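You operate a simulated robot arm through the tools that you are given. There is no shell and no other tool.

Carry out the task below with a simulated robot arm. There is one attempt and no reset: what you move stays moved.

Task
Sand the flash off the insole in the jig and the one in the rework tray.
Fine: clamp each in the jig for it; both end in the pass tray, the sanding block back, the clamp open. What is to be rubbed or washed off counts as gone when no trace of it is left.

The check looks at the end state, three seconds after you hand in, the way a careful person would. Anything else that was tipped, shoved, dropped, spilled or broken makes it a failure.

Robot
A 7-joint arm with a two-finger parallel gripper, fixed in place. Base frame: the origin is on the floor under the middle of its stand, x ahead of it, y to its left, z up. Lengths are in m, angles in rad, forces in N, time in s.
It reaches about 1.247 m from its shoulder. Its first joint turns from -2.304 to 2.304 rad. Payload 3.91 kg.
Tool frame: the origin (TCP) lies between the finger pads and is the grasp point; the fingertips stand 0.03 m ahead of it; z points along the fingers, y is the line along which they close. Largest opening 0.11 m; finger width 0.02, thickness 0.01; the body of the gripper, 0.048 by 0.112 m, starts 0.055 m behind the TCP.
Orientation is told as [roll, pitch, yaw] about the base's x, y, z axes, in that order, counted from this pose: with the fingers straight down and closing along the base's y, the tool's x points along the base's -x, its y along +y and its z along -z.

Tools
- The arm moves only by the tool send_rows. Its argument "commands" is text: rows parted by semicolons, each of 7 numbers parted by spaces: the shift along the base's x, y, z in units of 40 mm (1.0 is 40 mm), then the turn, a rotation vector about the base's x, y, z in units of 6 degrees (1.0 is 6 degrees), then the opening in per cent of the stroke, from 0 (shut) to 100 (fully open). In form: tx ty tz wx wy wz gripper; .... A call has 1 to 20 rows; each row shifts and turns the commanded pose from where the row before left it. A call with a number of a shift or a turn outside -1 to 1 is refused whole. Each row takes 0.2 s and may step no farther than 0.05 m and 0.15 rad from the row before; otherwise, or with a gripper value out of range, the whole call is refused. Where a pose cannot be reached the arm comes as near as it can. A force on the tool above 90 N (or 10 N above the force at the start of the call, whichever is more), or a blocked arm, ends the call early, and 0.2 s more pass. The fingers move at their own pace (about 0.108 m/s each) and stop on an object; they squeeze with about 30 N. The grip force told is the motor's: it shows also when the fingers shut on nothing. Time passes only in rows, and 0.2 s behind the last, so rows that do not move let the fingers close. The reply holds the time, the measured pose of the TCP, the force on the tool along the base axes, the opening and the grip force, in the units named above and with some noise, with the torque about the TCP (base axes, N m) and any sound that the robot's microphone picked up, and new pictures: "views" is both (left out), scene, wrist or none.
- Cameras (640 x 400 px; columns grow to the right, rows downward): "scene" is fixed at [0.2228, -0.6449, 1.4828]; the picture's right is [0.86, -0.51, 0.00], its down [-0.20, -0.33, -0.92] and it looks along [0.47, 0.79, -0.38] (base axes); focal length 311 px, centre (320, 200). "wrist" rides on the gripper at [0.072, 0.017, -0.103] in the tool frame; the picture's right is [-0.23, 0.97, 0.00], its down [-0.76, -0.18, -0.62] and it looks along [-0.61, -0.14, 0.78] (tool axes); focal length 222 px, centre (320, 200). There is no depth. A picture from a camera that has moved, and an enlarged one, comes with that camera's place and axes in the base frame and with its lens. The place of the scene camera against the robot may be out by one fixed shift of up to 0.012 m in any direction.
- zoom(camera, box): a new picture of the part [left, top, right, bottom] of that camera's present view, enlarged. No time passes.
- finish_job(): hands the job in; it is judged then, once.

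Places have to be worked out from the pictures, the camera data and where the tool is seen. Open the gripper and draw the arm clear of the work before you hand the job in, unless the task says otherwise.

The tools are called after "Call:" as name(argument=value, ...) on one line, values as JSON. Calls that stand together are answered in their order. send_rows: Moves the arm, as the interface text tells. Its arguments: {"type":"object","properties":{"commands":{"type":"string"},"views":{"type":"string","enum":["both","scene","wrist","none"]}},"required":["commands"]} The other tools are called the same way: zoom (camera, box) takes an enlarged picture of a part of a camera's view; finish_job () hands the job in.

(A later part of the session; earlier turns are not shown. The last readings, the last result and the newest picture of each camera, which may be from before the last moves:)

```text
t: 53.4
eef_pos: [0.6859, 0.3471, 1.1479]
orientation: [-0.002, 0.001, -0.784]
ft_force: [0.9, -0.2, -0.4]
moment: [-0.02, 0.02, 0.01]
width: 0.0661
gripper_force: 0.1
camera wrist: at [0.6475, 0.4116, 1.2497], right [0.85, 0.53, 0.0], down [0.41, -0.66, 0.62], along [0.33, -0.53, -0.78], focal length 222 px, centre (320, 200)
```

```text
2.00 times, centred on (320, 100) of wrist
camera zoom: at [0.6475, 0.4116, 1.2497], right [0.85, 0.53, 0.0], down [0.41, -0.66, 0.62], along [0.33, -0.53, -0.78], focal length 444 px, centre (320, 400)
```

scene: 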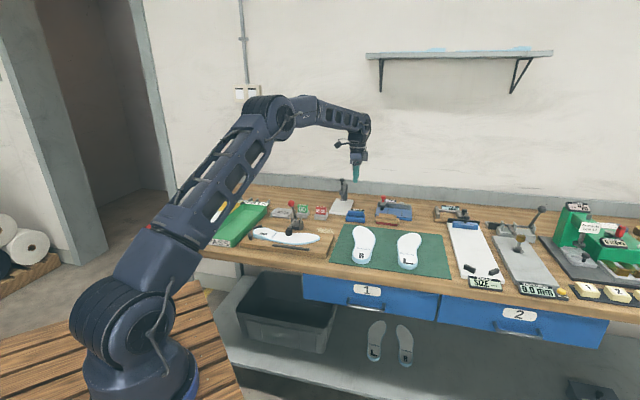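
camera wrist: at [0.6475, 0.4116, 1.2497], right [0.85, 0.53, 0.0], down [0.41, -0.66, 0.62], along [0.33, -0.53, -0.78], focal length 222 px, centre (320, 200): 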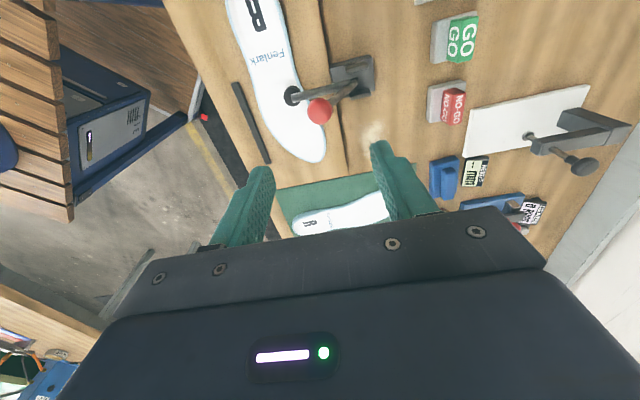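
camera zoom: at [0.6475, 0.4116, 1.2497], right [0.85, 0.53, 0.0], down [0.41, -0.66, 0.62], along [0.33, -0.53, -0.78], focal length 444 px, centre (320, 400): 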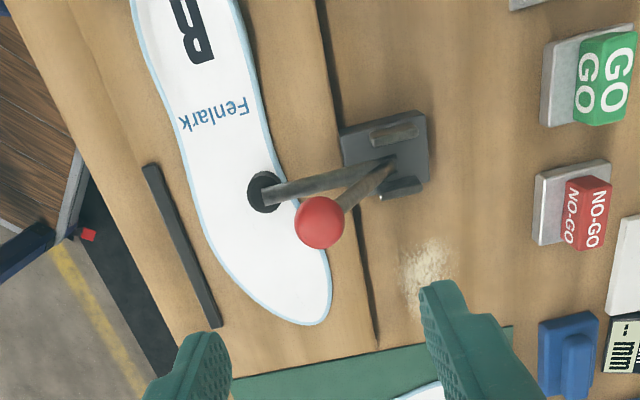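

The knob is right below the TCP. I descend so it is between the fingers.

Call:
send_rows(commands="0.01 0.05 -0.9 0 0 0 60;0 0 -0.9 0 0 0 60;0 0 -0.9 0 0 0 60;0 0 -0.6 0 0 0 60;0 0 0 0 0 0 60", views="wrist")

```text
t: 54.6
eef_pos: [0.6873, 0.3503, 1.0166]
orientation: [-0.001, -0.002, -0.783]
ft_force: [-0.3, 0.1, -1.1]
moment: [0.02, 0.01, 0.03]
width: 0.066
gripper_force: 0.0
camera wrist: at [0.6485, 0.4135, 1.1186], right [0.85, 0.53, 0.0], down [0.41, -0.66, 0.62], along [0.33, -0.53, -0.78], focal length 222 px, centre (320, 200)
```

wrist: 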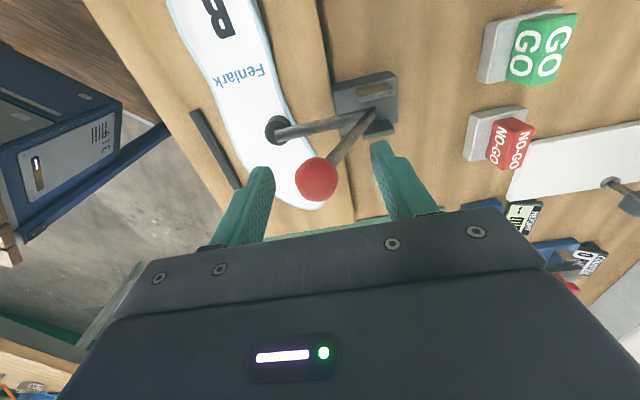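

I push the knob toward the back (+v) with the front finger to open the clamp.

Call:
send_rows(commands="0.3 0.3 0 0 0 0 60;0.25 0.25 0 0 0 0 60;0.25 0.25 0.03 0 0 0 60;0.25 0.25 0.03 0 0 0 60")

Call:
zoom(camera="scene", box=[240, 170, 350, 260])

```text
t: 55.6
eef_pos: [0.7285, 0.3921, 1.019]
orientation: [-0.001, 0.0, -0.784]
ft_force: [-0.5, -0.7, -0.5]
moment: [-0.01, 0.0, -0.02]
width: 0.0662
gripper_force: 0.5
camera wrist: at [0.6907, 0.4562, 1.1208], right [0.85, 0.53, 0.0], down [0.41, -0.66, 0.62], along [0.33, -0.53, -0.78], focal length 222 px, centre (320, 200)
```

scene: 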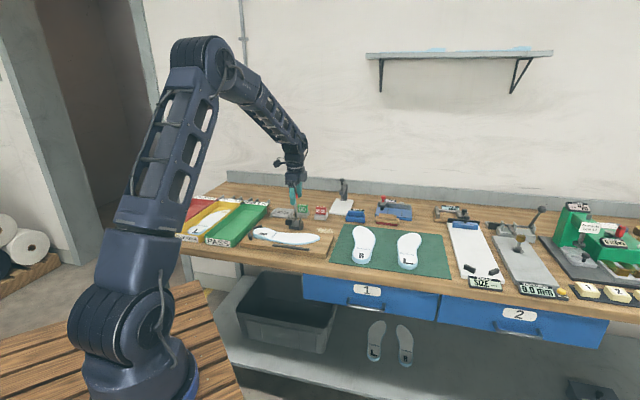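
wrist: 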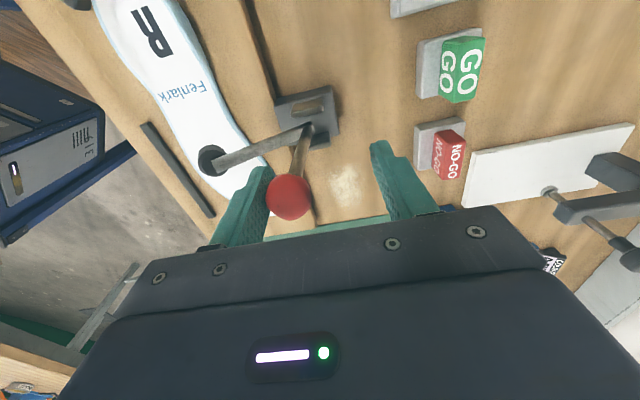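

```text
4.44 times, centred on (295, 215) of scene
camera zoom: at [0.2228, -0.6449, 1.4828], right [0.86, -0.51, 0.0], down [-0.2, -0.33, -0.92], along [0.47, 0.79, -0.38], focal length 1384 px, centre (431, 133)
```

zoom: 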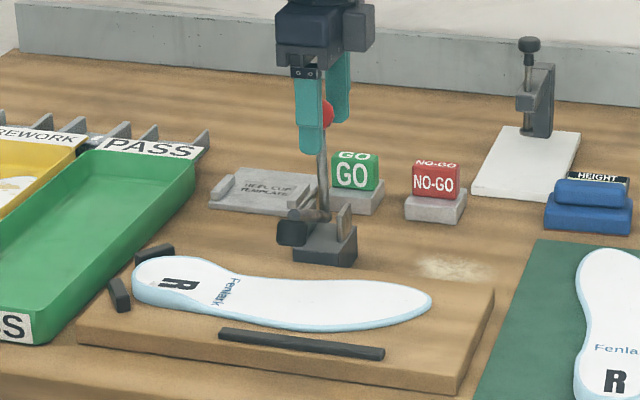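

The pad has lifted. I keep pushing to the fully open position.

Call:
send_rows(commands="0.3 0.28 0 0 0 0 60;0.3 0.28 -0.05 0 0 0 60;0.3 0.28 -0.05 0 0 0 60;0.25 0.25 -0.05 0 0 0 60;0 0 0 0 0 0 60")

Call:
zoom(camera="scene", box=[240, 170, 350, 260])

```text
t: 56.8
eef_pos: [0.7739, 0.4345, 1.0116]
orientation: [-0.001, 0.0, -0.786]
ft_force: [-14.0, -13.6, 8.2]
moment: [-0.59, 0.58, 0.0]
width: 0.076
gripper_force: 9.7
camera wrist: at [0.7353, 0.4986, 1.1156], right [0.85, 0.53, 0.0], down [0.41, -0.66, 0.62], along [0.33, -0.53, -0.78], focal length 222 px, centre (320, 200)
```

scene: 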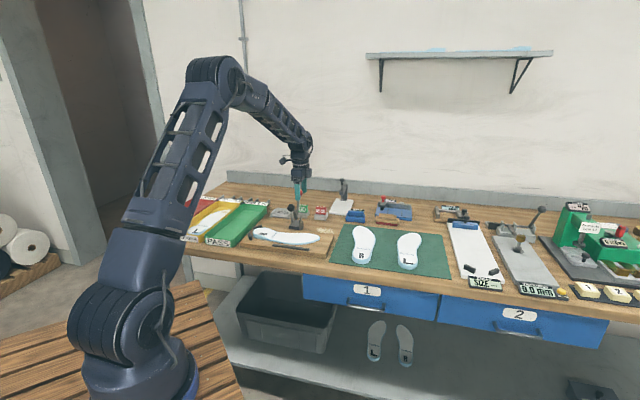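
wrist: 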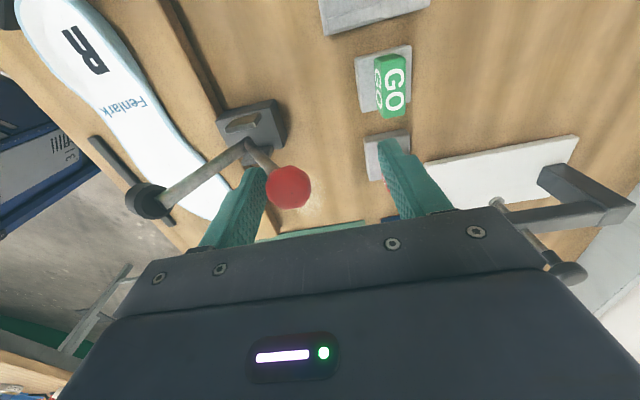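

```text
4.44 times, centred on (295, 215) of scene
camera zoom: at [0.2228, -0.6449, 1.4828], right [0.86, -0.51, 0.0], down [-0.2, -0.33, -0.92], along [0.47, 0.79, -0.38], focal length 1384 px, centre (431, 133)
```

zoom: 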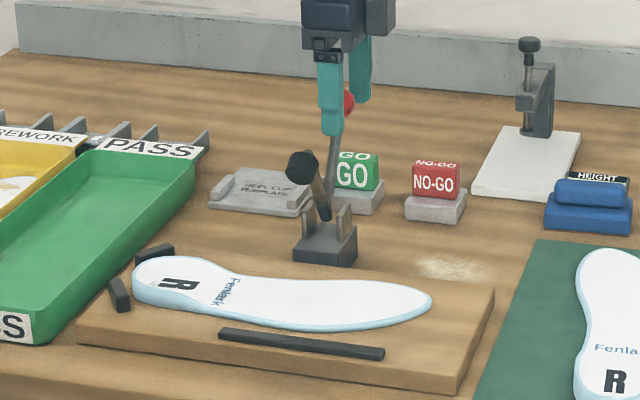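

The clamp is fully open again (at its end stop). I back off the knob, rise, and move over the waist of the R insole, aligning yaw with the insole axis (about −37°).

Call:
send_rows(commands="-0.3 -0.3 0 0 0 0 60;0 0 0.9 0 0 0 60;0 0 0.9 0 0 0 60;0 0 0.9 0 0 0 70;0 0 0.8 0 0 0.35 80;-0.72 -0.43 0 0 0 0.5 80;-0.72 -0.43 0 0 0 0.5 80;-0.72 -0.43 0 0 0 0 80;-0.72 -0.43 0 0 0 0 80;-0.72 -0.43 -0.3 0 0 0 80;0 0 0 0 0 0 80")

Call:
zoom(camera="wrist", box=[180, 0, 500, 200])

Call:
zoom(camera="scene", box=[240, 180, 350, 260])

```text
t: 59.2
eef_pos: [0.6193, 0.3377, 1.1402]
orientation: [0.0, -0.002, -0.642]
ft_force: [-0.5, -0.2, 0.0]
moment: [0.01, -0.02, -0.02]
width: 0.0878
gripper_force: 0.1
camera wrist: at [0.5716, 0.3959, 1.2429], right [0.77, 0.64, 0.0], down [0.5, -0.6, 0.62], along [0.4, -0.48, -0.78], focal length 222 px, centre (320, 200)
```

scene: 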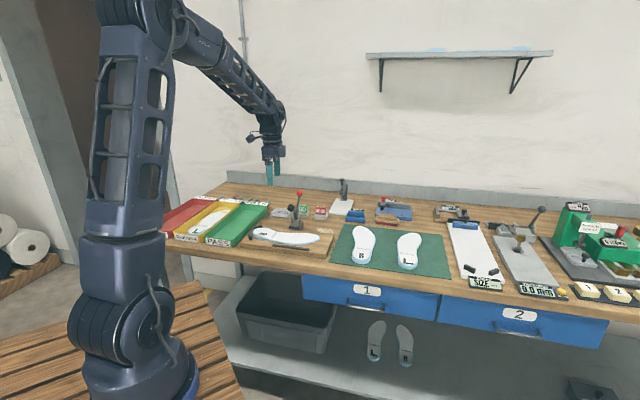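
wrist: 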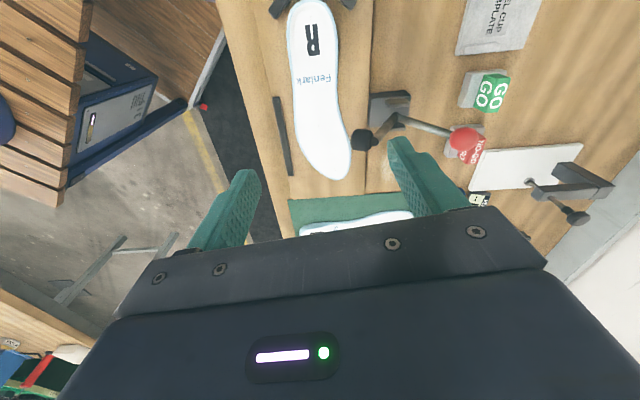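

```text
2.00 times, centred on (340, 100) of wrist
camera zoom: at [0.5716, 0.3959, 1.2429], right [0.77, 0.64, 0.0], down [0.5, -0.6, 0.62], along [0.4, -0.48, -0.78], focal length 444 px, centre (280, 400)
```

zoom: 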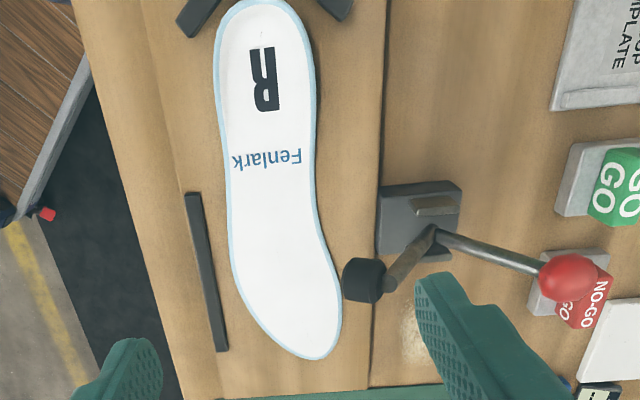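

```text
5.00 times, centred on (295, 220) of scene
camera zoom: at [0.2228, -0.6449, 1.4828], right [0.86, -0.51, 0.0], down [-0.2, -0.33, -0.92], along [0.47, 0.79, -0.38], focal length 1556 px, centre (445, 100)
```

zoom: 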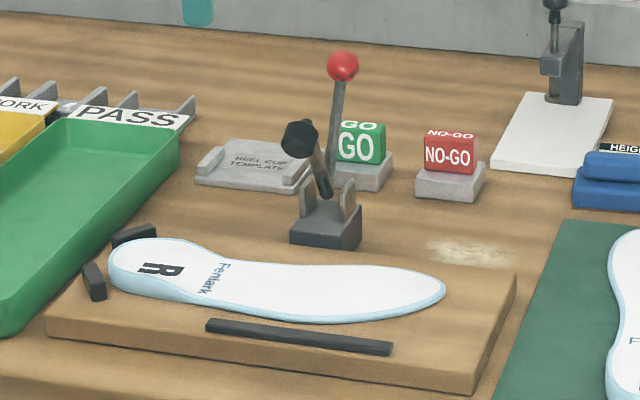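

The insole's heel half lies along −45° with the waist centre near (0.604, 0.348) and width about 0.063. I align yaw to about −0.80 there, which keeps clear of the raised pad, and descend with about 82 mm opening.

Call:
send_rows(commands="-0.2 0.13 -0.5 0 0 -0.75 75;-0.2 0.13 -0.5 0 0 -0.75 75;0 0 -0.9 0 0 0 75;0 0 -0.9 0 0 0 75;0 0 -0.9 0 0 0 75;0 0 0 0 0 0 75")

Call:
zoom(camera="wrist", box=[180, 0, 500, 220])

Call:
zoom(camera="scene", box=[240, 190, 330, 255])

```text
t: 60.6
eef_pos: [0.6028, 0.349, 0.9915]
orientation: [0.001, 0.001, -0.798]
ft_force: [0.0, 0.0, -0.3]
moment: [0.0, -0.02, 0.0]
width: 0.0825
gripper_force: 0.1
camera wrist: at [0.5651, 0.413, 1.0949], right [0.86, 0.52, 0.0], down [0.4, -0.67, 0.62], along [0.32, -0.53, -0.78], focal length 222 px, centre (320, 200)
```

scene: 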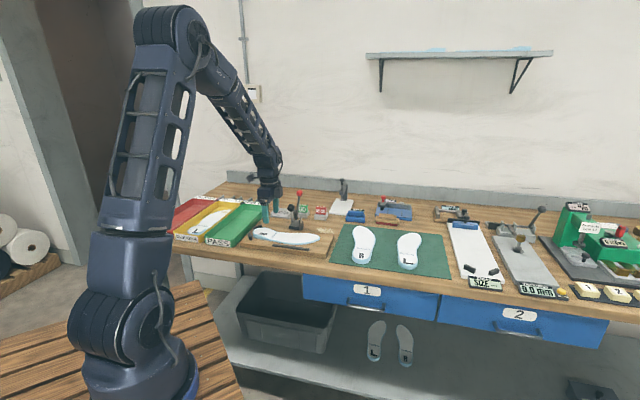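
wrist: 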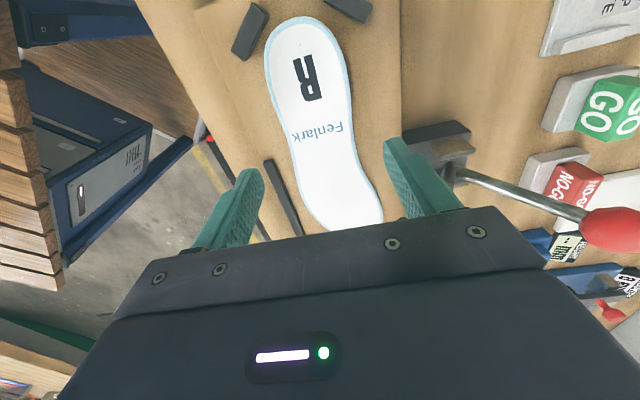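

```text
1.82 times, centred on (340, 110) of wrist
camera zoom: at [0.5651, 0.413, 1.0949], right [0.86, 0.52, 0.0], down [0.4, -0.67, 0.62], along [0.32, -0.53, -0.78], focal length 404 px, centre (284, 364)
```

zoom: 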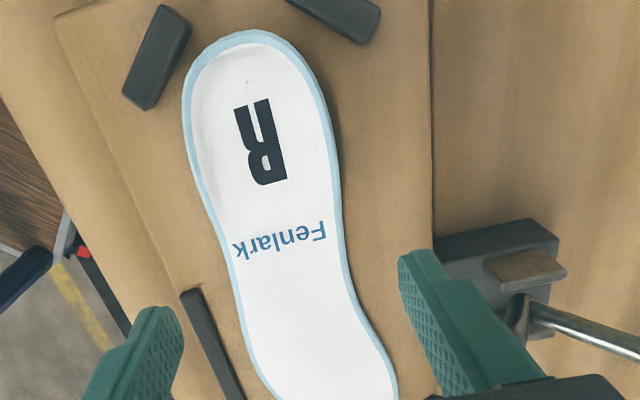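

```text
6.15 times, centred on (285, 222) of scene
camera zoom: at [0.2228, -0.6449, 1.4828], right [0.86, -0.51, 0.0], down [-0.2, -0.33, -0.92], along [0.47, 0.79, -0.38], focal length 1916 px, centre (535, 62)
```

zoom: 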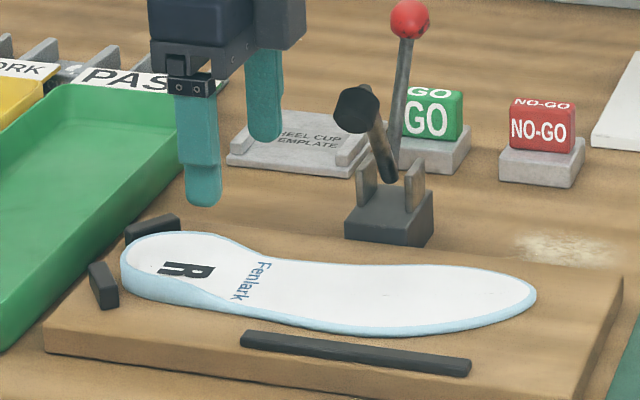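

The TCP projects to the middle of the "Fenlark" text, centred between the insole edges, and the gripper silhouette stays clear of the pad. I descend to just above the board.

Call:
send_rows(commands="0 0 -0.8 0 0 0 75;0 0 -0.8 0 0 0 75;0 0 0 0 0 0 75")

Call:
zoom(camera="scene", box=[240, 190, 330, 255])

Call:
zoom(camera="wrist", box=[180, 0, 500, 220])

```text
t: 61.4
eef_pos: [0.6019, 0.3488, 0.9286]
orientation: [0.001, -0.002, -0.799]
ft_force: [0.4, 0.4, -0.5]
moment: [-0.01, 0.01, 0.0]
width: 0.0824
gripper_force: 0.1
camera wrist: at [0.5648, 0.4131, 1.0315], right [0.86, 0.52, 0.0], down [0.4, -0.67, 0.62], along [0.32, -0.53, -0.78], focal length 222 px, centre (320, 200)
```

scene: 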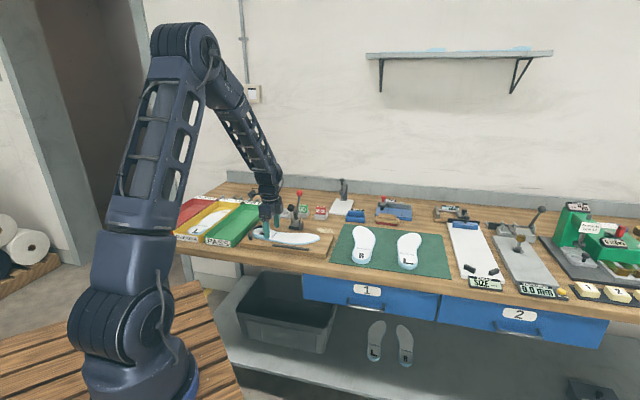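
wrist: 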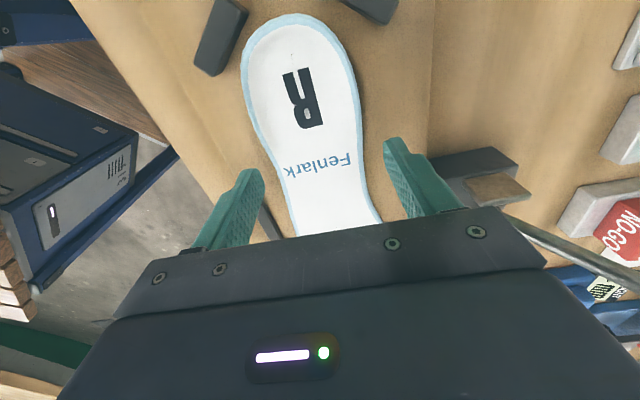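

```text
6.15 times, centred on (285, 222) of scene
camera zoom: at [0.2228, -0.6449, 1.4828], right [0.86, -0.51, 0.0], down [-0.2, -0.33, -0.92], along [0.47, 0.79, -0.38], focal length 1916 px, centre (535, 62)
```

zoom: 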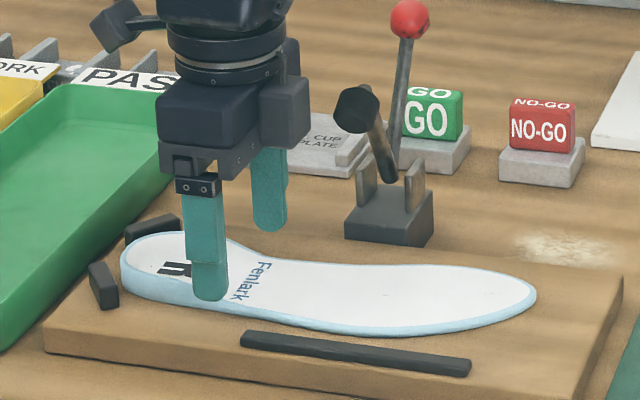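

```text
1.82 times, centred on (340, 110) of wrist
camera zoom: at [0.5648, 0.4131, 1.0315], right [0.86, 0.52, 0.0], down [0.4, -0.67, 0.62], along [0.32, -0.53, -0.78], focal length 404 px, centre (284, 364)
```

zoom: 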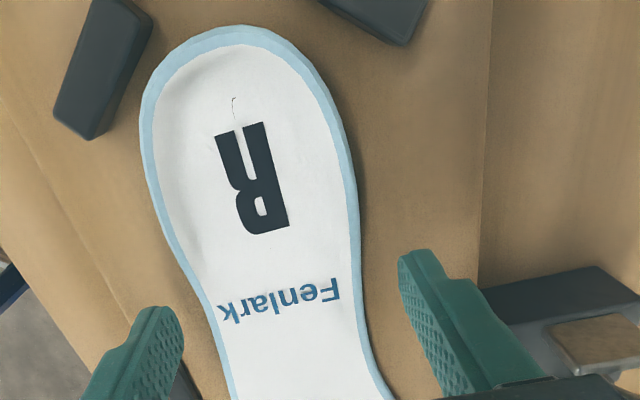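

The fingers straddle the waist. I lower in small steps to feel the board.

Call:
send_rows(commands="0 0 -0.1 0 0 0 75;0 0 -0.05 0 0 0 75;0 0 0 0 0 0 75", views="none")

Call:
send_rows(commands="0 0 -0.04 0 0 0 75;0 0 0 0 0 0 75", views="none")

```text
t: 62.2
eef_pos: [0.6019, 0.3487, 0.9225]
orientation: [0.001, -0.001, -0.8]
ft_force: [-0.1, 0.8, 0.0]
moment: [-0.03, 0.05, -0.02]
width: 0.0824
gripper_force: 0.1
```

```text
t: 62.8
eef_pos: [0.6024, 0.3492, 0.9205]
orientation: [-0.001, -0.001, -0.8]
ft_force: [0.4, 0.3, 0.5]
moment: [0.0, -0.02, -0.04]
width: 0.0823
gripper_force: 0.0
```

Call:
send_rows(commands="0 0 -0.04 0 0 0 75;0 0 0 0 0 0 75", views="none")

Call:
zoom(camera="scene", box=[250, 215, 300, 250])

```text
t: 63.4
eef_pos: [0.6036, 0.3478, 0.919]
orientation: [-0.001, 0.002, -0.799]
ft_force: [-0.8, 0.4, -0.3]
moment: [0.03, -0.03, 0.02]
width: 0.0822
gripper_force: 0.1
```

```text
11.43 times, centred on (275, 232) of scene
camera zoom: at [0.2228, -0.6449, 1.4828], right [0.86, -0.51, 0.0], down [-0.2, -0.33, -0.92], along [0.47, 0.79, -0.38], focal length 3558 px, centre (834, -171)
```

zoom: 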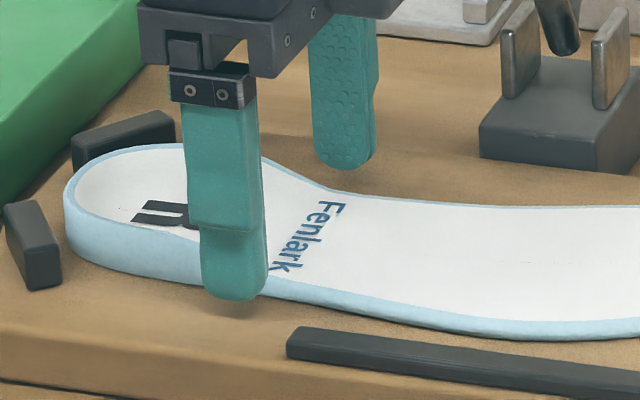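

The tips look about 3 mm above the board. One more small step down, then close on the insole's waist.

Call:
send_rows(commands="0 0 -0.04 0 0 0 75;0 0 0 0 0 0 75", views="none")

Call:
send_rows(commands="0 0 0 0 0 0 45;0 0 0 0 0 0 45;0 0 0 0 0 0 45;0 0 0 0 0 0 45")

Call:
zoom(camera="scene", box=[250, 215, 300, 250])

```text
t: 64.0
eef_pos: [0.6028, 0.3482, 0.9179]
orientation: [0.0, 0.001, -0.798]
ft_force: [0.7, 0.2, -0.5]
moment: [0.01, 0.0, -0.01]
width: 0.0826
gripper_force: 0.0
```

```text
t: 65.0
eef_pos: [0.6027, 0.349, 0.9181]
orientation: [0.002, 0.001, -0.798]
ft_force: [2.3, 3.8, 14.6]
moment: [-0.19, 0.32, -0.03]
width: 0.0651
gripper_force: 30.3
camera wrist: at [0.5652, 0.4128, 1.0207], right [0.86, 0.52, 0.0], down [0.4, -0.67, 0.62], along [0.32, -0.53, -0.78], focal length 222 px, centre (320, 200)
```

scene: 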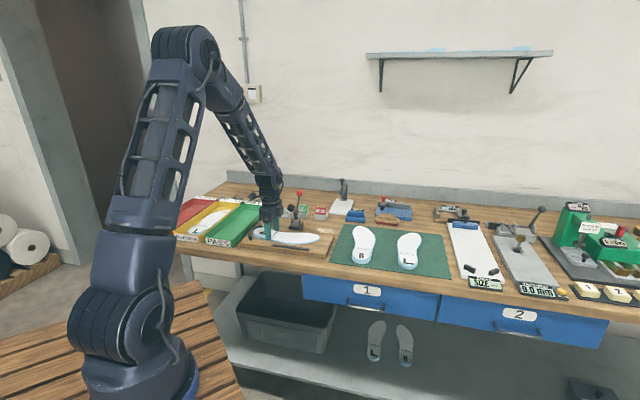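
wrist: 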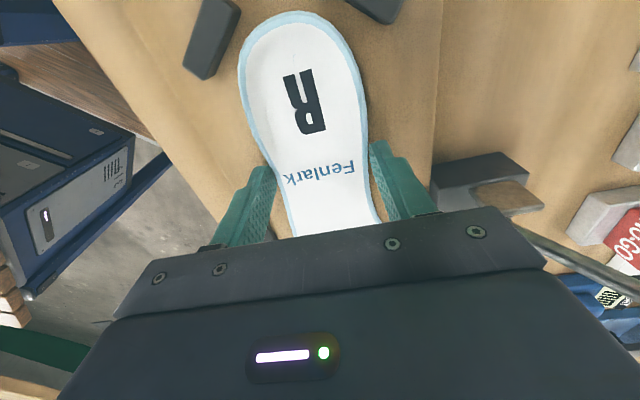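

```text
11.43 times, centred on (275, 232) of scene
camera zoom: at [0.2228, -0.6449, 1.4828], right [0.86, -0.51, 0.0], down [-0.2, -0.33, -0.92], along [0.47, 0.79, -0.38], focal length 3558 px, centre (834, -171)
```

zoom: 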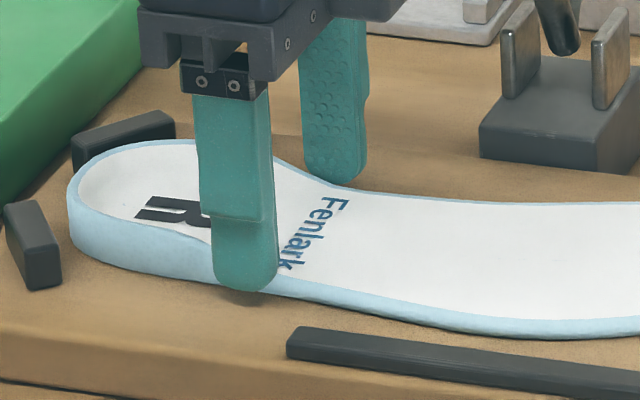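

Gripped at 0.065 m with 30 N. I lift gently about 3 cm, which stays below the raised pad, and check that the insole follows.

Call:
send_rows(commands="0 0 0.2 0 0 0 45;0 0 0.3 0 0 0 45;0 0 0.3 0 0 0 45;0 0 0 0 0 0 45")

Call:
zoom(camera="scene", box=[240, 190, 330, 255])

```text
t: 66.0
eef_pos: [0.6031, 0.3484, 0.9498]
orientation: [-0.001, -0.001, -0.8]
ft_force: [0.8, -0.5, 0.2]
moment: [0.0, -0.01, 0.0]
width: 0.065
gripper_force: 30.1
camera wrist: at [0.5654, 0.4129, 1.0526], right [0.86, 0.52, 0.0], down [0.4, -0.67, 0.62], along [0.32, -0.53, -0.78], focal length 222 px, centre (320, 200)
```

scene: 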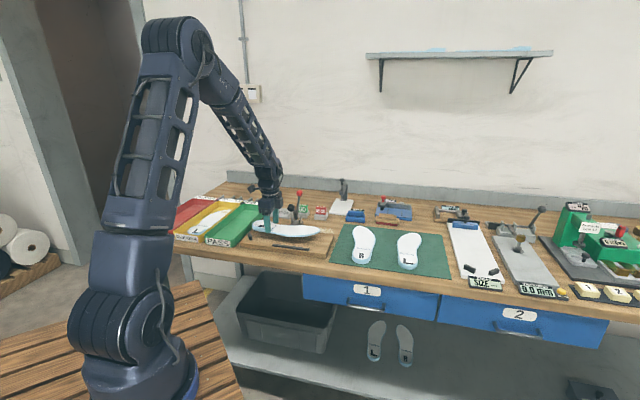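
wrist: 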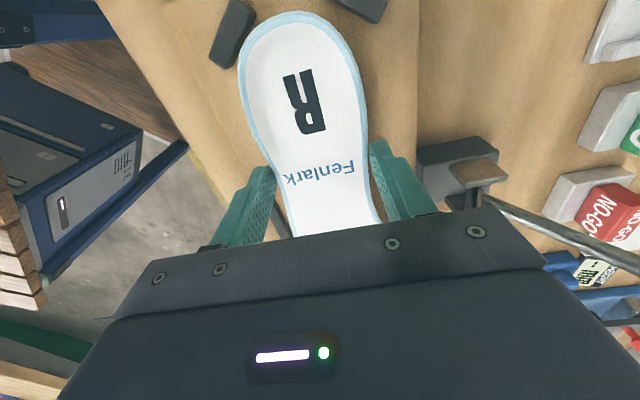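

```text
6.15 times, centred on (285, 222) of scene
camera zoom: at [0.2228, -0.6449, 1.4828], right [0.86, -0.51, 0.0], down [-0.2, -0.33, -0.92], along [0.47, 0.79, -0.38], focal length 1916 px, centre (535, 62)
```

zoom: 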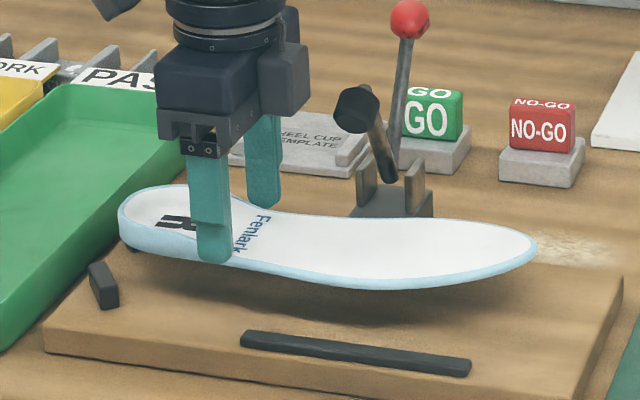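

The insole hangs rigidly in the grip. I shift it toward the front to clear the raised pad, then lift it high.

Call:
send_rows(commands="-0.6 -0.6 0.1 0 0 0 45;-0.6 -0.6 0.1 0 0 0 45;0 0 0.8 0 0 0 45;0 0 0.9 0 0 0 45;0 0 0.9 0 0 0 45;0 0 0.9 0 0 0 45;0 0 0.6 0 0 0 45;0 0 0 0 0 0 45")

Call:
zoom(camera="scene", box=[140, 150, 350, 270])

```text
t: 67.8
eef_pos: [0.5556, 0.2995, 1.1215]
orientation: [0.0, 0.001, -0.8]
ft_force: [-0.5, 0.6, -0.1]
moment: [0.01, 0.02, 0.0]
width: 0.0653
gripper_force: 29.5
camera wrist: at [0.5178, 0.3642, 1.2238], right [0.86, 0.52, 0.0], down [0.4, -0.67, 0.62], along [0.32, -0.53, -0.78], focal length 222 px, centre (320, 200)
```

scene: 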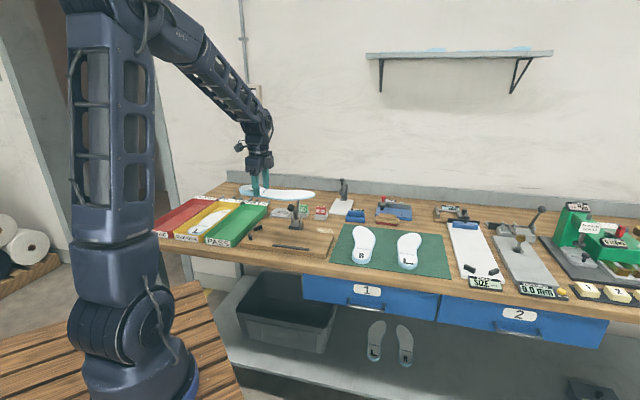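
wrist: 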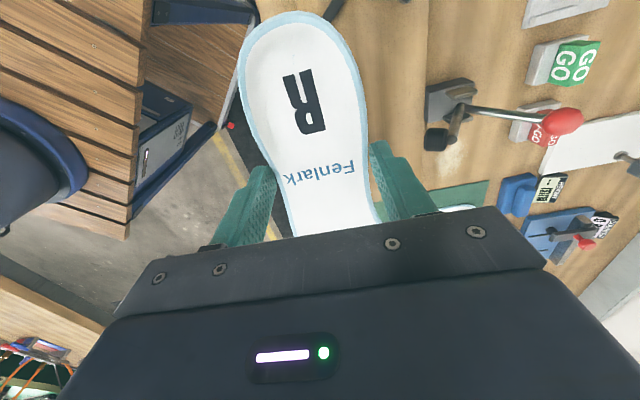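

```text
3.05 times, centred on (245, 210) of scene
camera zoom: at [0.2228, -0.6449, 1.4828], right [0.86, -0.51, 0.0], down [-0.2, -0.33, -0.92], along [0.47, 0.79, -0.38], focal length 949 px, centre (549, 170)
```

zoom: 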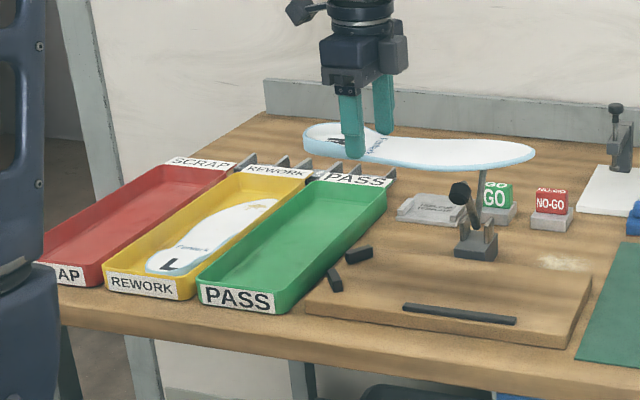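

The insole is clear and held well. I now rotate it about 86° so the toe points toward the back of the table, moving above the pass tray.

Call:
send_rows(commands="-0.11 0.32 0 0 0 1 45;-0.11 0.32 0 0 0 1 45;-0.11 0.32 0 0 0 1 45;-0.11 0.32 0 0 0 1 45;-0.11 0.32 0 0 0 1 45;-0.11 0.32 0 0 0 1 45;-0.11 0.32 0 0 0 1 45;-0.11 0.32 0 0 0 1 45;-0.11 0.32 0 0 0 1 45;-0.11 0.32 0 0 0 1 45;-0.11 0.32 0 0 0 1 45;-0.11 0.32 0 0 0 1 45;-0.11 0.32 0 0 0 1 45;-0.11 0.32 0 0 0 1 45;-0.11 0.36 0 0 0 0.33 45;0 0 0 0 0 0 45")

Call:
zoom(camera="scene", box=[140, 150, 350, 270])

Call:
zoom(camera="wrist", box=[160, 0, 480, 220])

```text
t: 71.2
eef_pos: [0.4907, 0.4934, 1.1209]
orientation: [0.001, 0.0, 0.702]
ft_force: [-0.2, -0.2, -0.3]
moment: [0.0, 0.0, 0.02]
width: 0.0651
gripper_force: 30.1
camera wrist: at [0.4236, 0.4608, 1.2241], right [-0.45, 0.89, 0.0], down [0.7, 0.36, 0.62], along [0.56, 0.28, -0.78], focal length 222 px, centre (320, 200)
```

scene: 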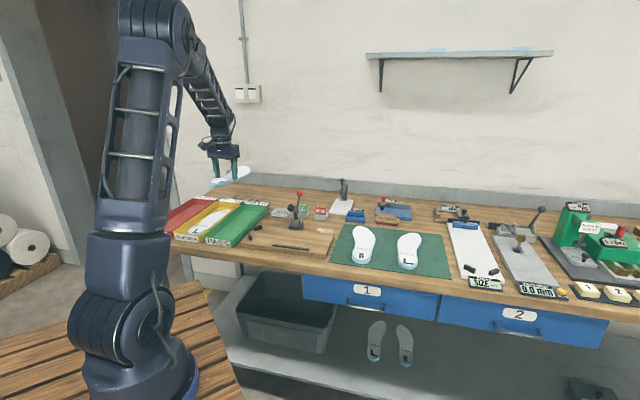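
wrist: 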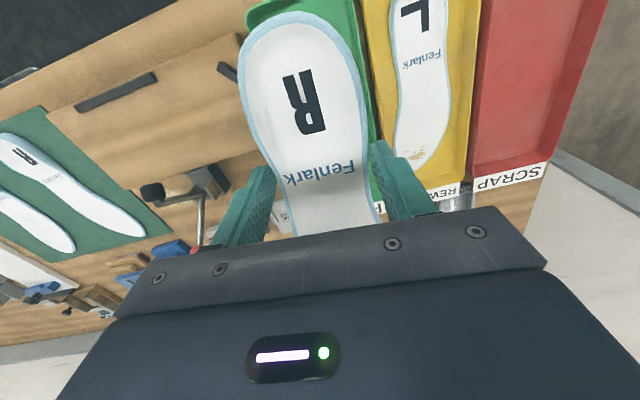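

```text
3.05 times, centred on (245, 210) of scene
camera zoom: at [0.2228, -0.6449, 1.4828], right [0.86, -0.51, 0.0], down [-0.2, -0.33, -0.92], along [0.47, 0.79, -0.38], focal length 949 px, centre (549, 170)
```

zoom: 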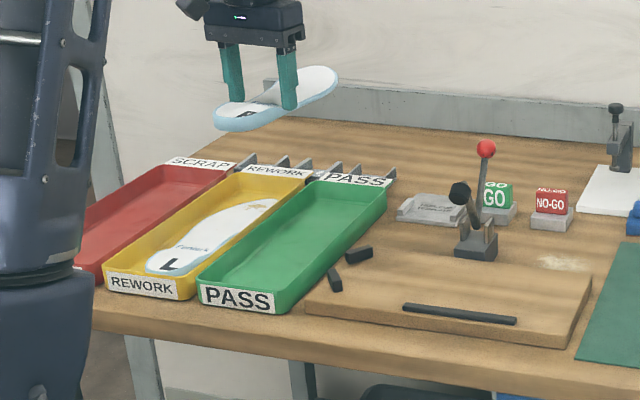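

```text
1.82 times, centred on (320, 110) of wrist
camera zoom: at [0.4236, 0.4608, 1.2241], right [-0.45, 0.89, 0.0], down [0.7, 0.36, 0.62], along [0.56, 0.28, -0.78], focal length 404 px, centre (320, 364)
```

zoom: 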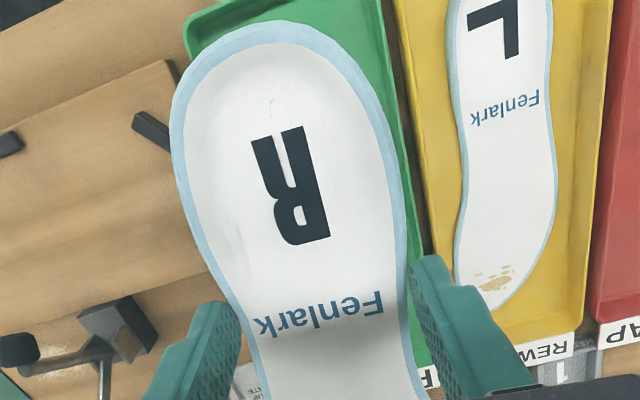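

The tray's centre line works out at about u = −0.006; I shift slightly and descend to just above the rim to check alignment.

Call:
send_rows(commands="-0.09 0.09 -0.9 0 0 0 45;0 0 -0.9 0 0 0 45;0 0 -0.9 0 0 0 45;0 0 -0.9 0 0 0 45;0 0 -0.2 0 0 0 45;0 0 0 0 0 0 45")

Call:
zoom(camera="scene", box=[170, 170, 290, 260])

Call:
zoom(camera="wrist", box=[160, 0, 480, 220])

```text
t: 72.6
eef_pos: [0.4854, 0.4974, 0.9688]
orientation: [-0.001, 0.001, 0.702]
ft_force: [-0.4, 0.5, -0.1]
moment: [0.0, 0.0, -0.02]
width: 0.0646
gripper_force: 30.0
camera wrist: at [0.4195, 0.4638, 1.0714], right [-0.45, 0.89, 0.0], down [0.7, 0.36, 0.62], along [0.56, 0.28, -0.78], focal length 222 px, centre (320, 200)
```

scene: 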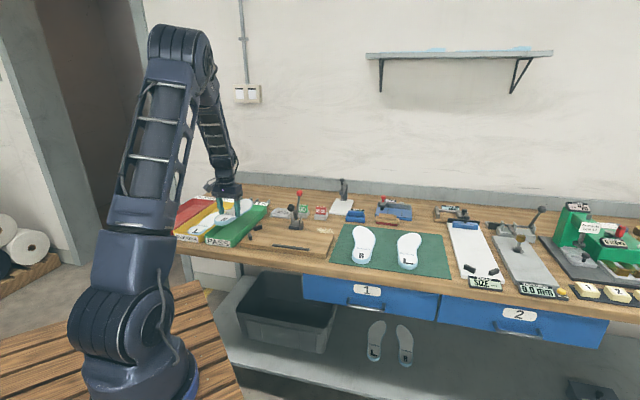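
wrist: 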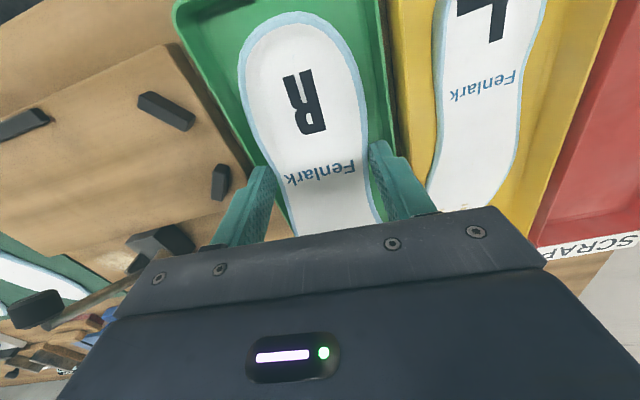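

```text
4.44 times, centred on (230, 215) of scene
camera zoom: at [0.2228, -0.6449, 1.4828], right [0.86, -0.51, 0.0], down [-0.2, -0.33, -0.92], along [0.47, 0.79, -0.38], focal length 1384 px, centre (720, 133)
```

zoom: 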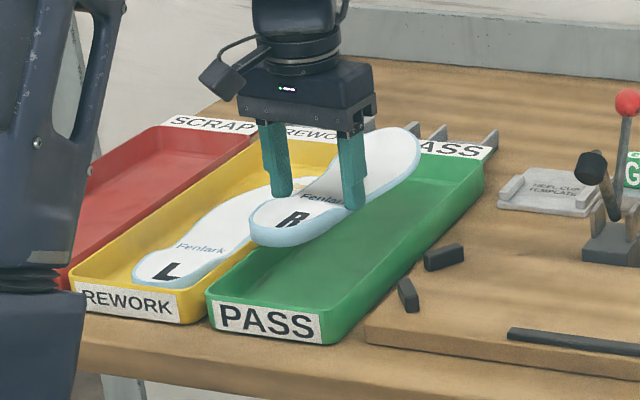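

```text
1.82 times, centred on (320, 110) of wrist
camera zoom: at [0.4195, 0.4638, 1.0714], right [-0.45, 0.89, 0.0], down [0.7, 0.36, 0.62], along [0.56, 0.28, -0.78], focal length 404 px, centre (320, 364)
```

zoom: 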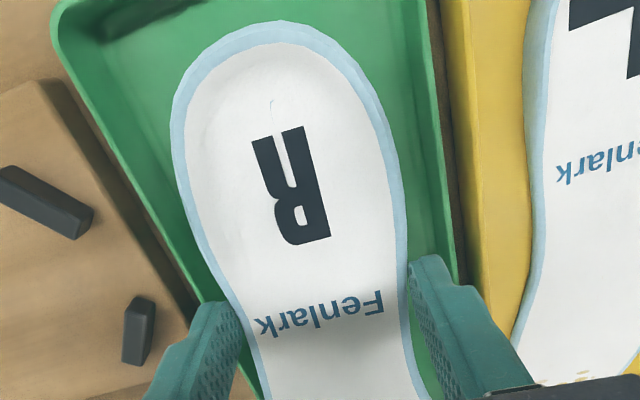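

The insole is centred between the tray walls (edges at u ≈ −0.0645 and +0.0517). I lower it in, slowing near the floor.

Call:
send_rows(commands="0.03 -0.03 -0.6 0 0 0 45;0 0 -0.5 0 0 0 45;0 0 -0.15 0 0 0 45;0 0 0 0 0 0 45")

Call:
zoom(camera="scene", box=[170, 170, 290, 260])

Call:
zoom(camera="wrist", box=[160, 0, 480, 220])

```text
t: 73.6
eef_pos: [0.4869, 0.4961, 0.9188]
orientation: [0.001, -0.001, 0.702]
ft_force: [-0.3, -0.8, -0.6]
moment: [0.03, 0.03, -0.01]
width: 0.0644
gripper_force: 29.8
camera wrist: at [0.4209, 0.463, 1.0221], right [-0.45, 0.89, 0.0], down [0.7, 0.36, 0.62], along [0.56, 0.28, -0.78], focal length 222 px, centre (320, 200)
```

scene: 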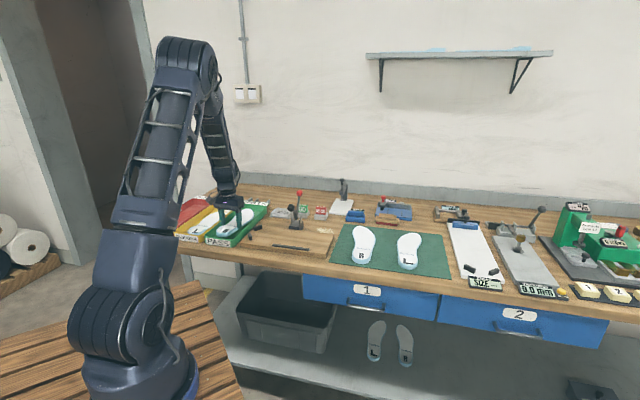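
wrist: 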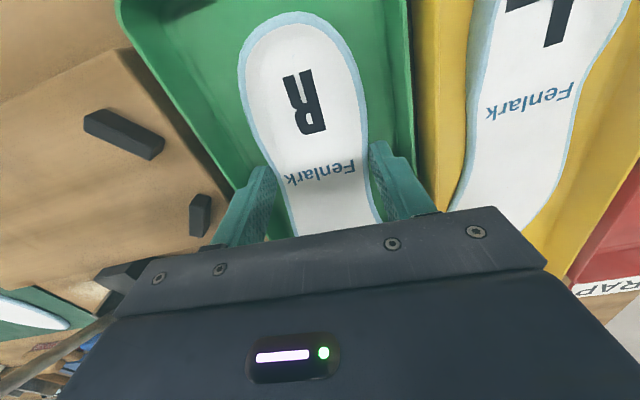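

```text
4.44 times, centred on (230, 215) of scene
camera zoom: at [0.2228, -0.6449, 1.4828], right [0.86, -0.51, 0.0], down [-0.2, -0.33, -0.92], along [0.47, 0.79, -0.38], focal length 1384 px, centre (720, 133)
```

zoom: 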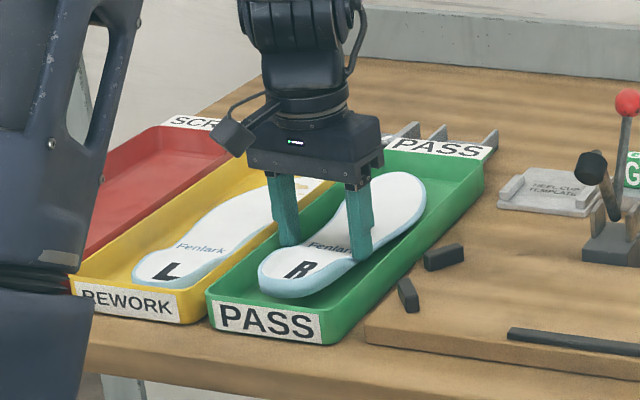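

```text
1.82 times, centred on (320, 110) of wrist
camera zoom: at [0.4209, 0.463, 1.0221], right [-0.45, 0.89, 0.0], down [0.7, 0.36, 0.62], along [0.56, 0.28, -0.78], focal length 404 px, centre (320, 364)
```

zoom: 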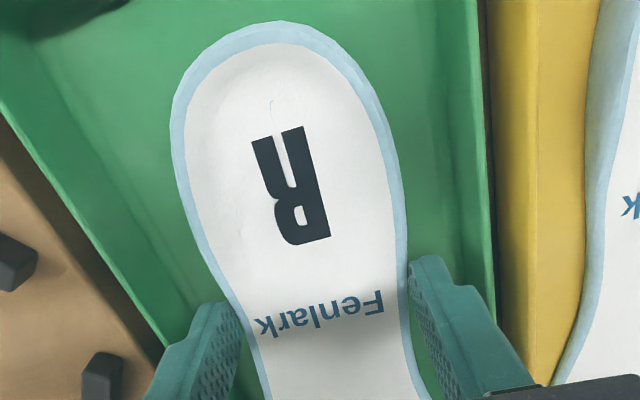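

It sits inside the tray a centimetre or so above the floor. I lower further with small steps until contact.

Call:
send_rows(commands="0 0 -0.12 0 0 0 45;0 0 -0.08 0 0 0 45;0 0 -0.05 0 0 0 45;0 0 0 0 0 0 45", views="none")

Call:
send_rows(commands="0 0 -0.05 0 0 0 45;0 0 0 0 0 0 45", views="none")

```text
t: 74.6
eef_pos: [0.4861, 0.4963, 0.909]
orientation: [0.0, -0.001, 0.702]
ft_force: [-0.7, -0.7, 1.0]
moment: [-0.03, 0.04, -0.01]
width: 0.0644
gripper_force: 30.5
```

```text
t: 75.2
eef_pos: [0.4867, 0.4966, 0.9067]
orientation: [0.0, -0.001, 0.7]
ft_force: [-0.1, 0.3, -0.9]
moment: [-0.03, 0.04, -0.01]
width: 0.0646
gripper_force: 29.9
```

Call:
send_rows(commands="0 0 -0.04 0 0 0 45;0 0 0 0 0 0 45", views="none")

Call:
zoom(camera="scene", box=[200, 190, 280, 250])

```text
t: 75.8
eef_pos: [0.4865, 0.4952, 0.9049]
orientation: [-0.001, 0.0, 0.699]
ft_force: [0.0, 0.1, 0.8]
moment: [-0.03, 0.01, 0.02]
width: 0.0494
gripper_force: 0.0
```

```text
6.67 times, centred on (240, 220) of scene
camera zoom: at [0.2228, -0.6449, 1.4828], right [0.86, -0.51, 0.0], down [-0.2, -0.33, -0.92], along [0.47, 0.79, -0.38], focal length 2075 px, centre (853, 67)
```

zoom: 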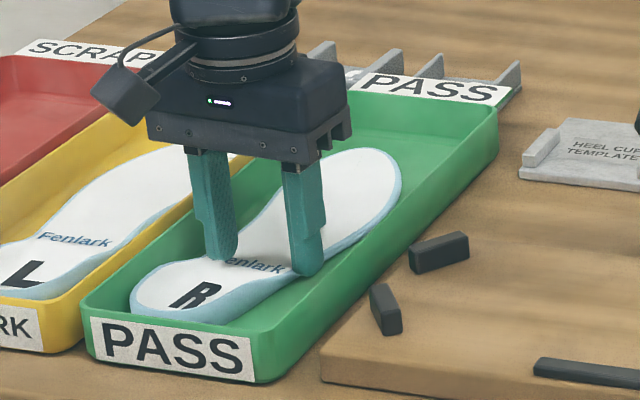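

The insole slipped down the last few millimetres and now lies flat in the pass tray, with the fingers above it. I rise straight up and check.

Call:
send_rows(commands="0 0 0.3 0 0 0 45;0 0 0.9 0 0 0 45;0 0 0.9 0 0 0 45;0 0 0.9 0 0 0 60;0 0 0.9 0 0 0 75;0 0 0.9 0 0 0 75;0 0 0 0 0 0 75")

Call:
zoom(camera="scene", box=[160, 180, 280, 260])

Call:
zoom(camera="wrist", box=[160, 0, 560, 230])

```text
t: 77.4
eef_pos: [0.486, 0.4965, 1.0979]
orientation: [0.0, 0.0, 0.699]
ft_force: [-0.6, 0.2, 0.0]
moment: [-0.05, 0.03, 0.01]
width: 0.0826
gripper_force: 0.1
camera wrist: at [0.4203, 0.4631, 1.2002], right [-0.45, 0.89, 0.0], down [0.7, 0.36, 0.62], along [0.56, 0.28, -0.78], focal length 222 px, centre (320, 200)
```

scene: 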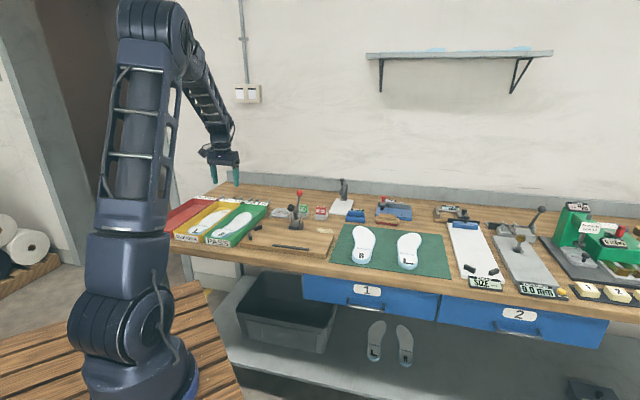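
wrist: 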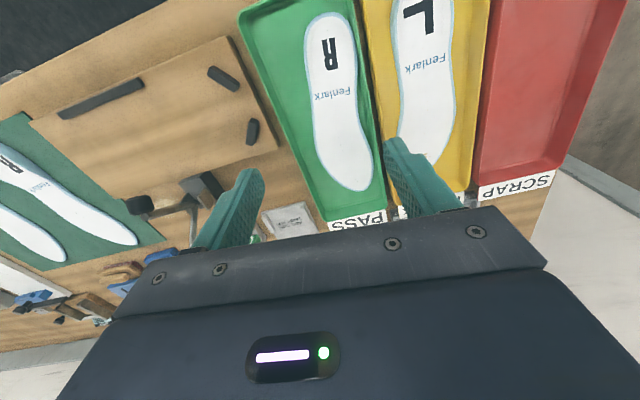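

```text
5.00 times, centred on (220, 220) of scene
camera zoom: at [0.2228, -0.6449, 1.4828], right [0.86, -0.51, 0.0], down [-0.2, -0.33, -0.92], along [0.47, 0.79, -0.38], focal length 1556 px, centre (820, 100)
```

zoom: 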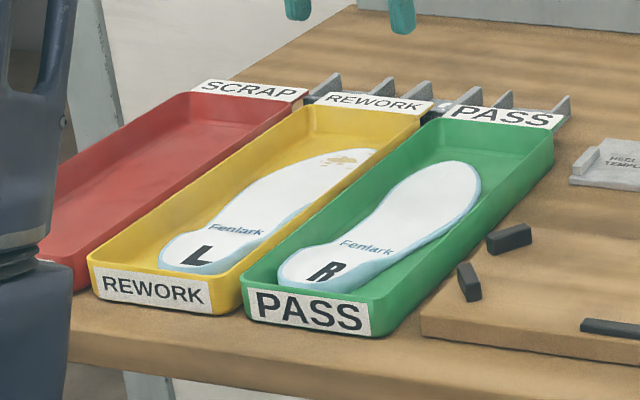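

```text
1.60 times, centred on (360, 115) of wrist
camera zoom: at [0.4203, 0.4631, 1.2002], right [-0.45, 0.89, 0.0], down [0.7, 0.36, 0.62], along [0.56, 0.28, -0.78], focal length 355 px, centre (256, 336)
```

zoom: 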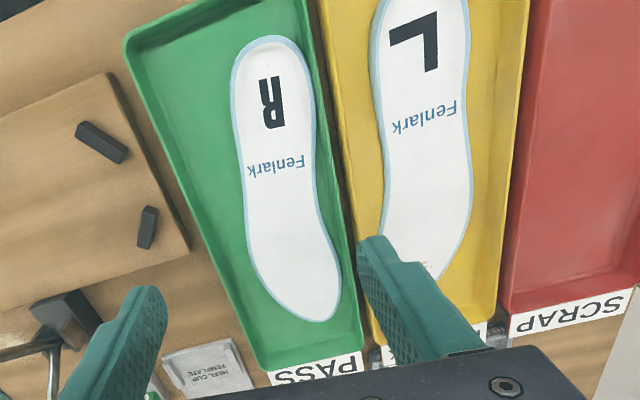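

R rests properly in the pass tray. Now I move above the L insole in the rework tray to measure its position between the walls.

Call:
send_rows(commands="-0.55 0.6 0 0 0 0.4 70;-0.55 0.6 0 0 0 0.4 70;-0.55 0.6 0 0 0 0 70;-0.58 0.62 0 0 0 0 70;0 0 0 0 0 0 70")

Call:
zoom(camera="wrist", box=[160, 0, 480, 200])

```text
t: 78.6
eef_pos: [0.397, 0.5923, 1.098]
orientation: [0.0, 0.001, 0.785]
ft_force: [-0.2, -0.1, -0.8]
moment: [-0.01, -0.01, 0.01]
width: 0.0771
gripper_force: 0.1
camera wrist: at [0.3345, 0.5541, 1.201], right [-0.53, 0.85, 0.0], down [0.66, 0.41, 0.62], along [0.53, 0.33, -0.78], focal length 222 px, centre (320, 200)
```

scene: 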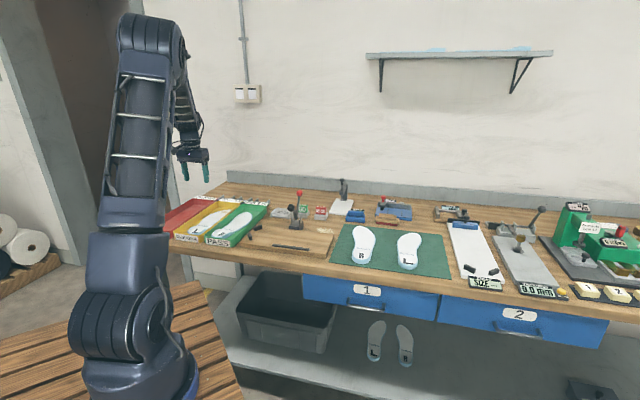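
wrist: 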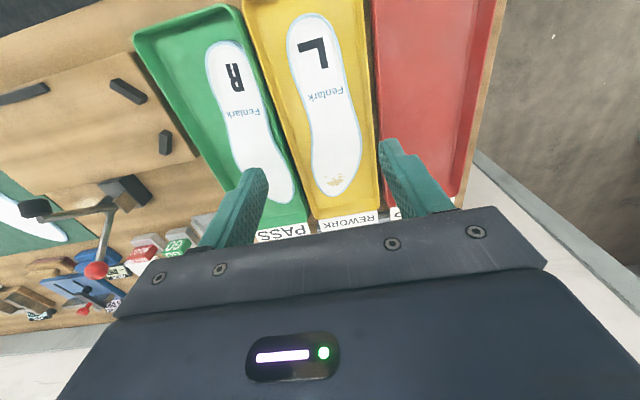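

```text
2.00 times, centred on (320, 100) of wrist
camera zoom: at [0.3345, 0.5541, 1.201], right [-0.53, 0.85, 0.0], down [0.66, 0.41, 0.62], along [0.53, 0.33, -0.78], focal length 444 px, centre (320, 400)
```

zoom: 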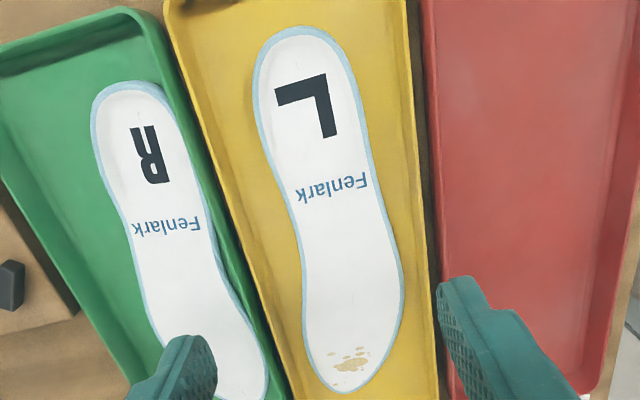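

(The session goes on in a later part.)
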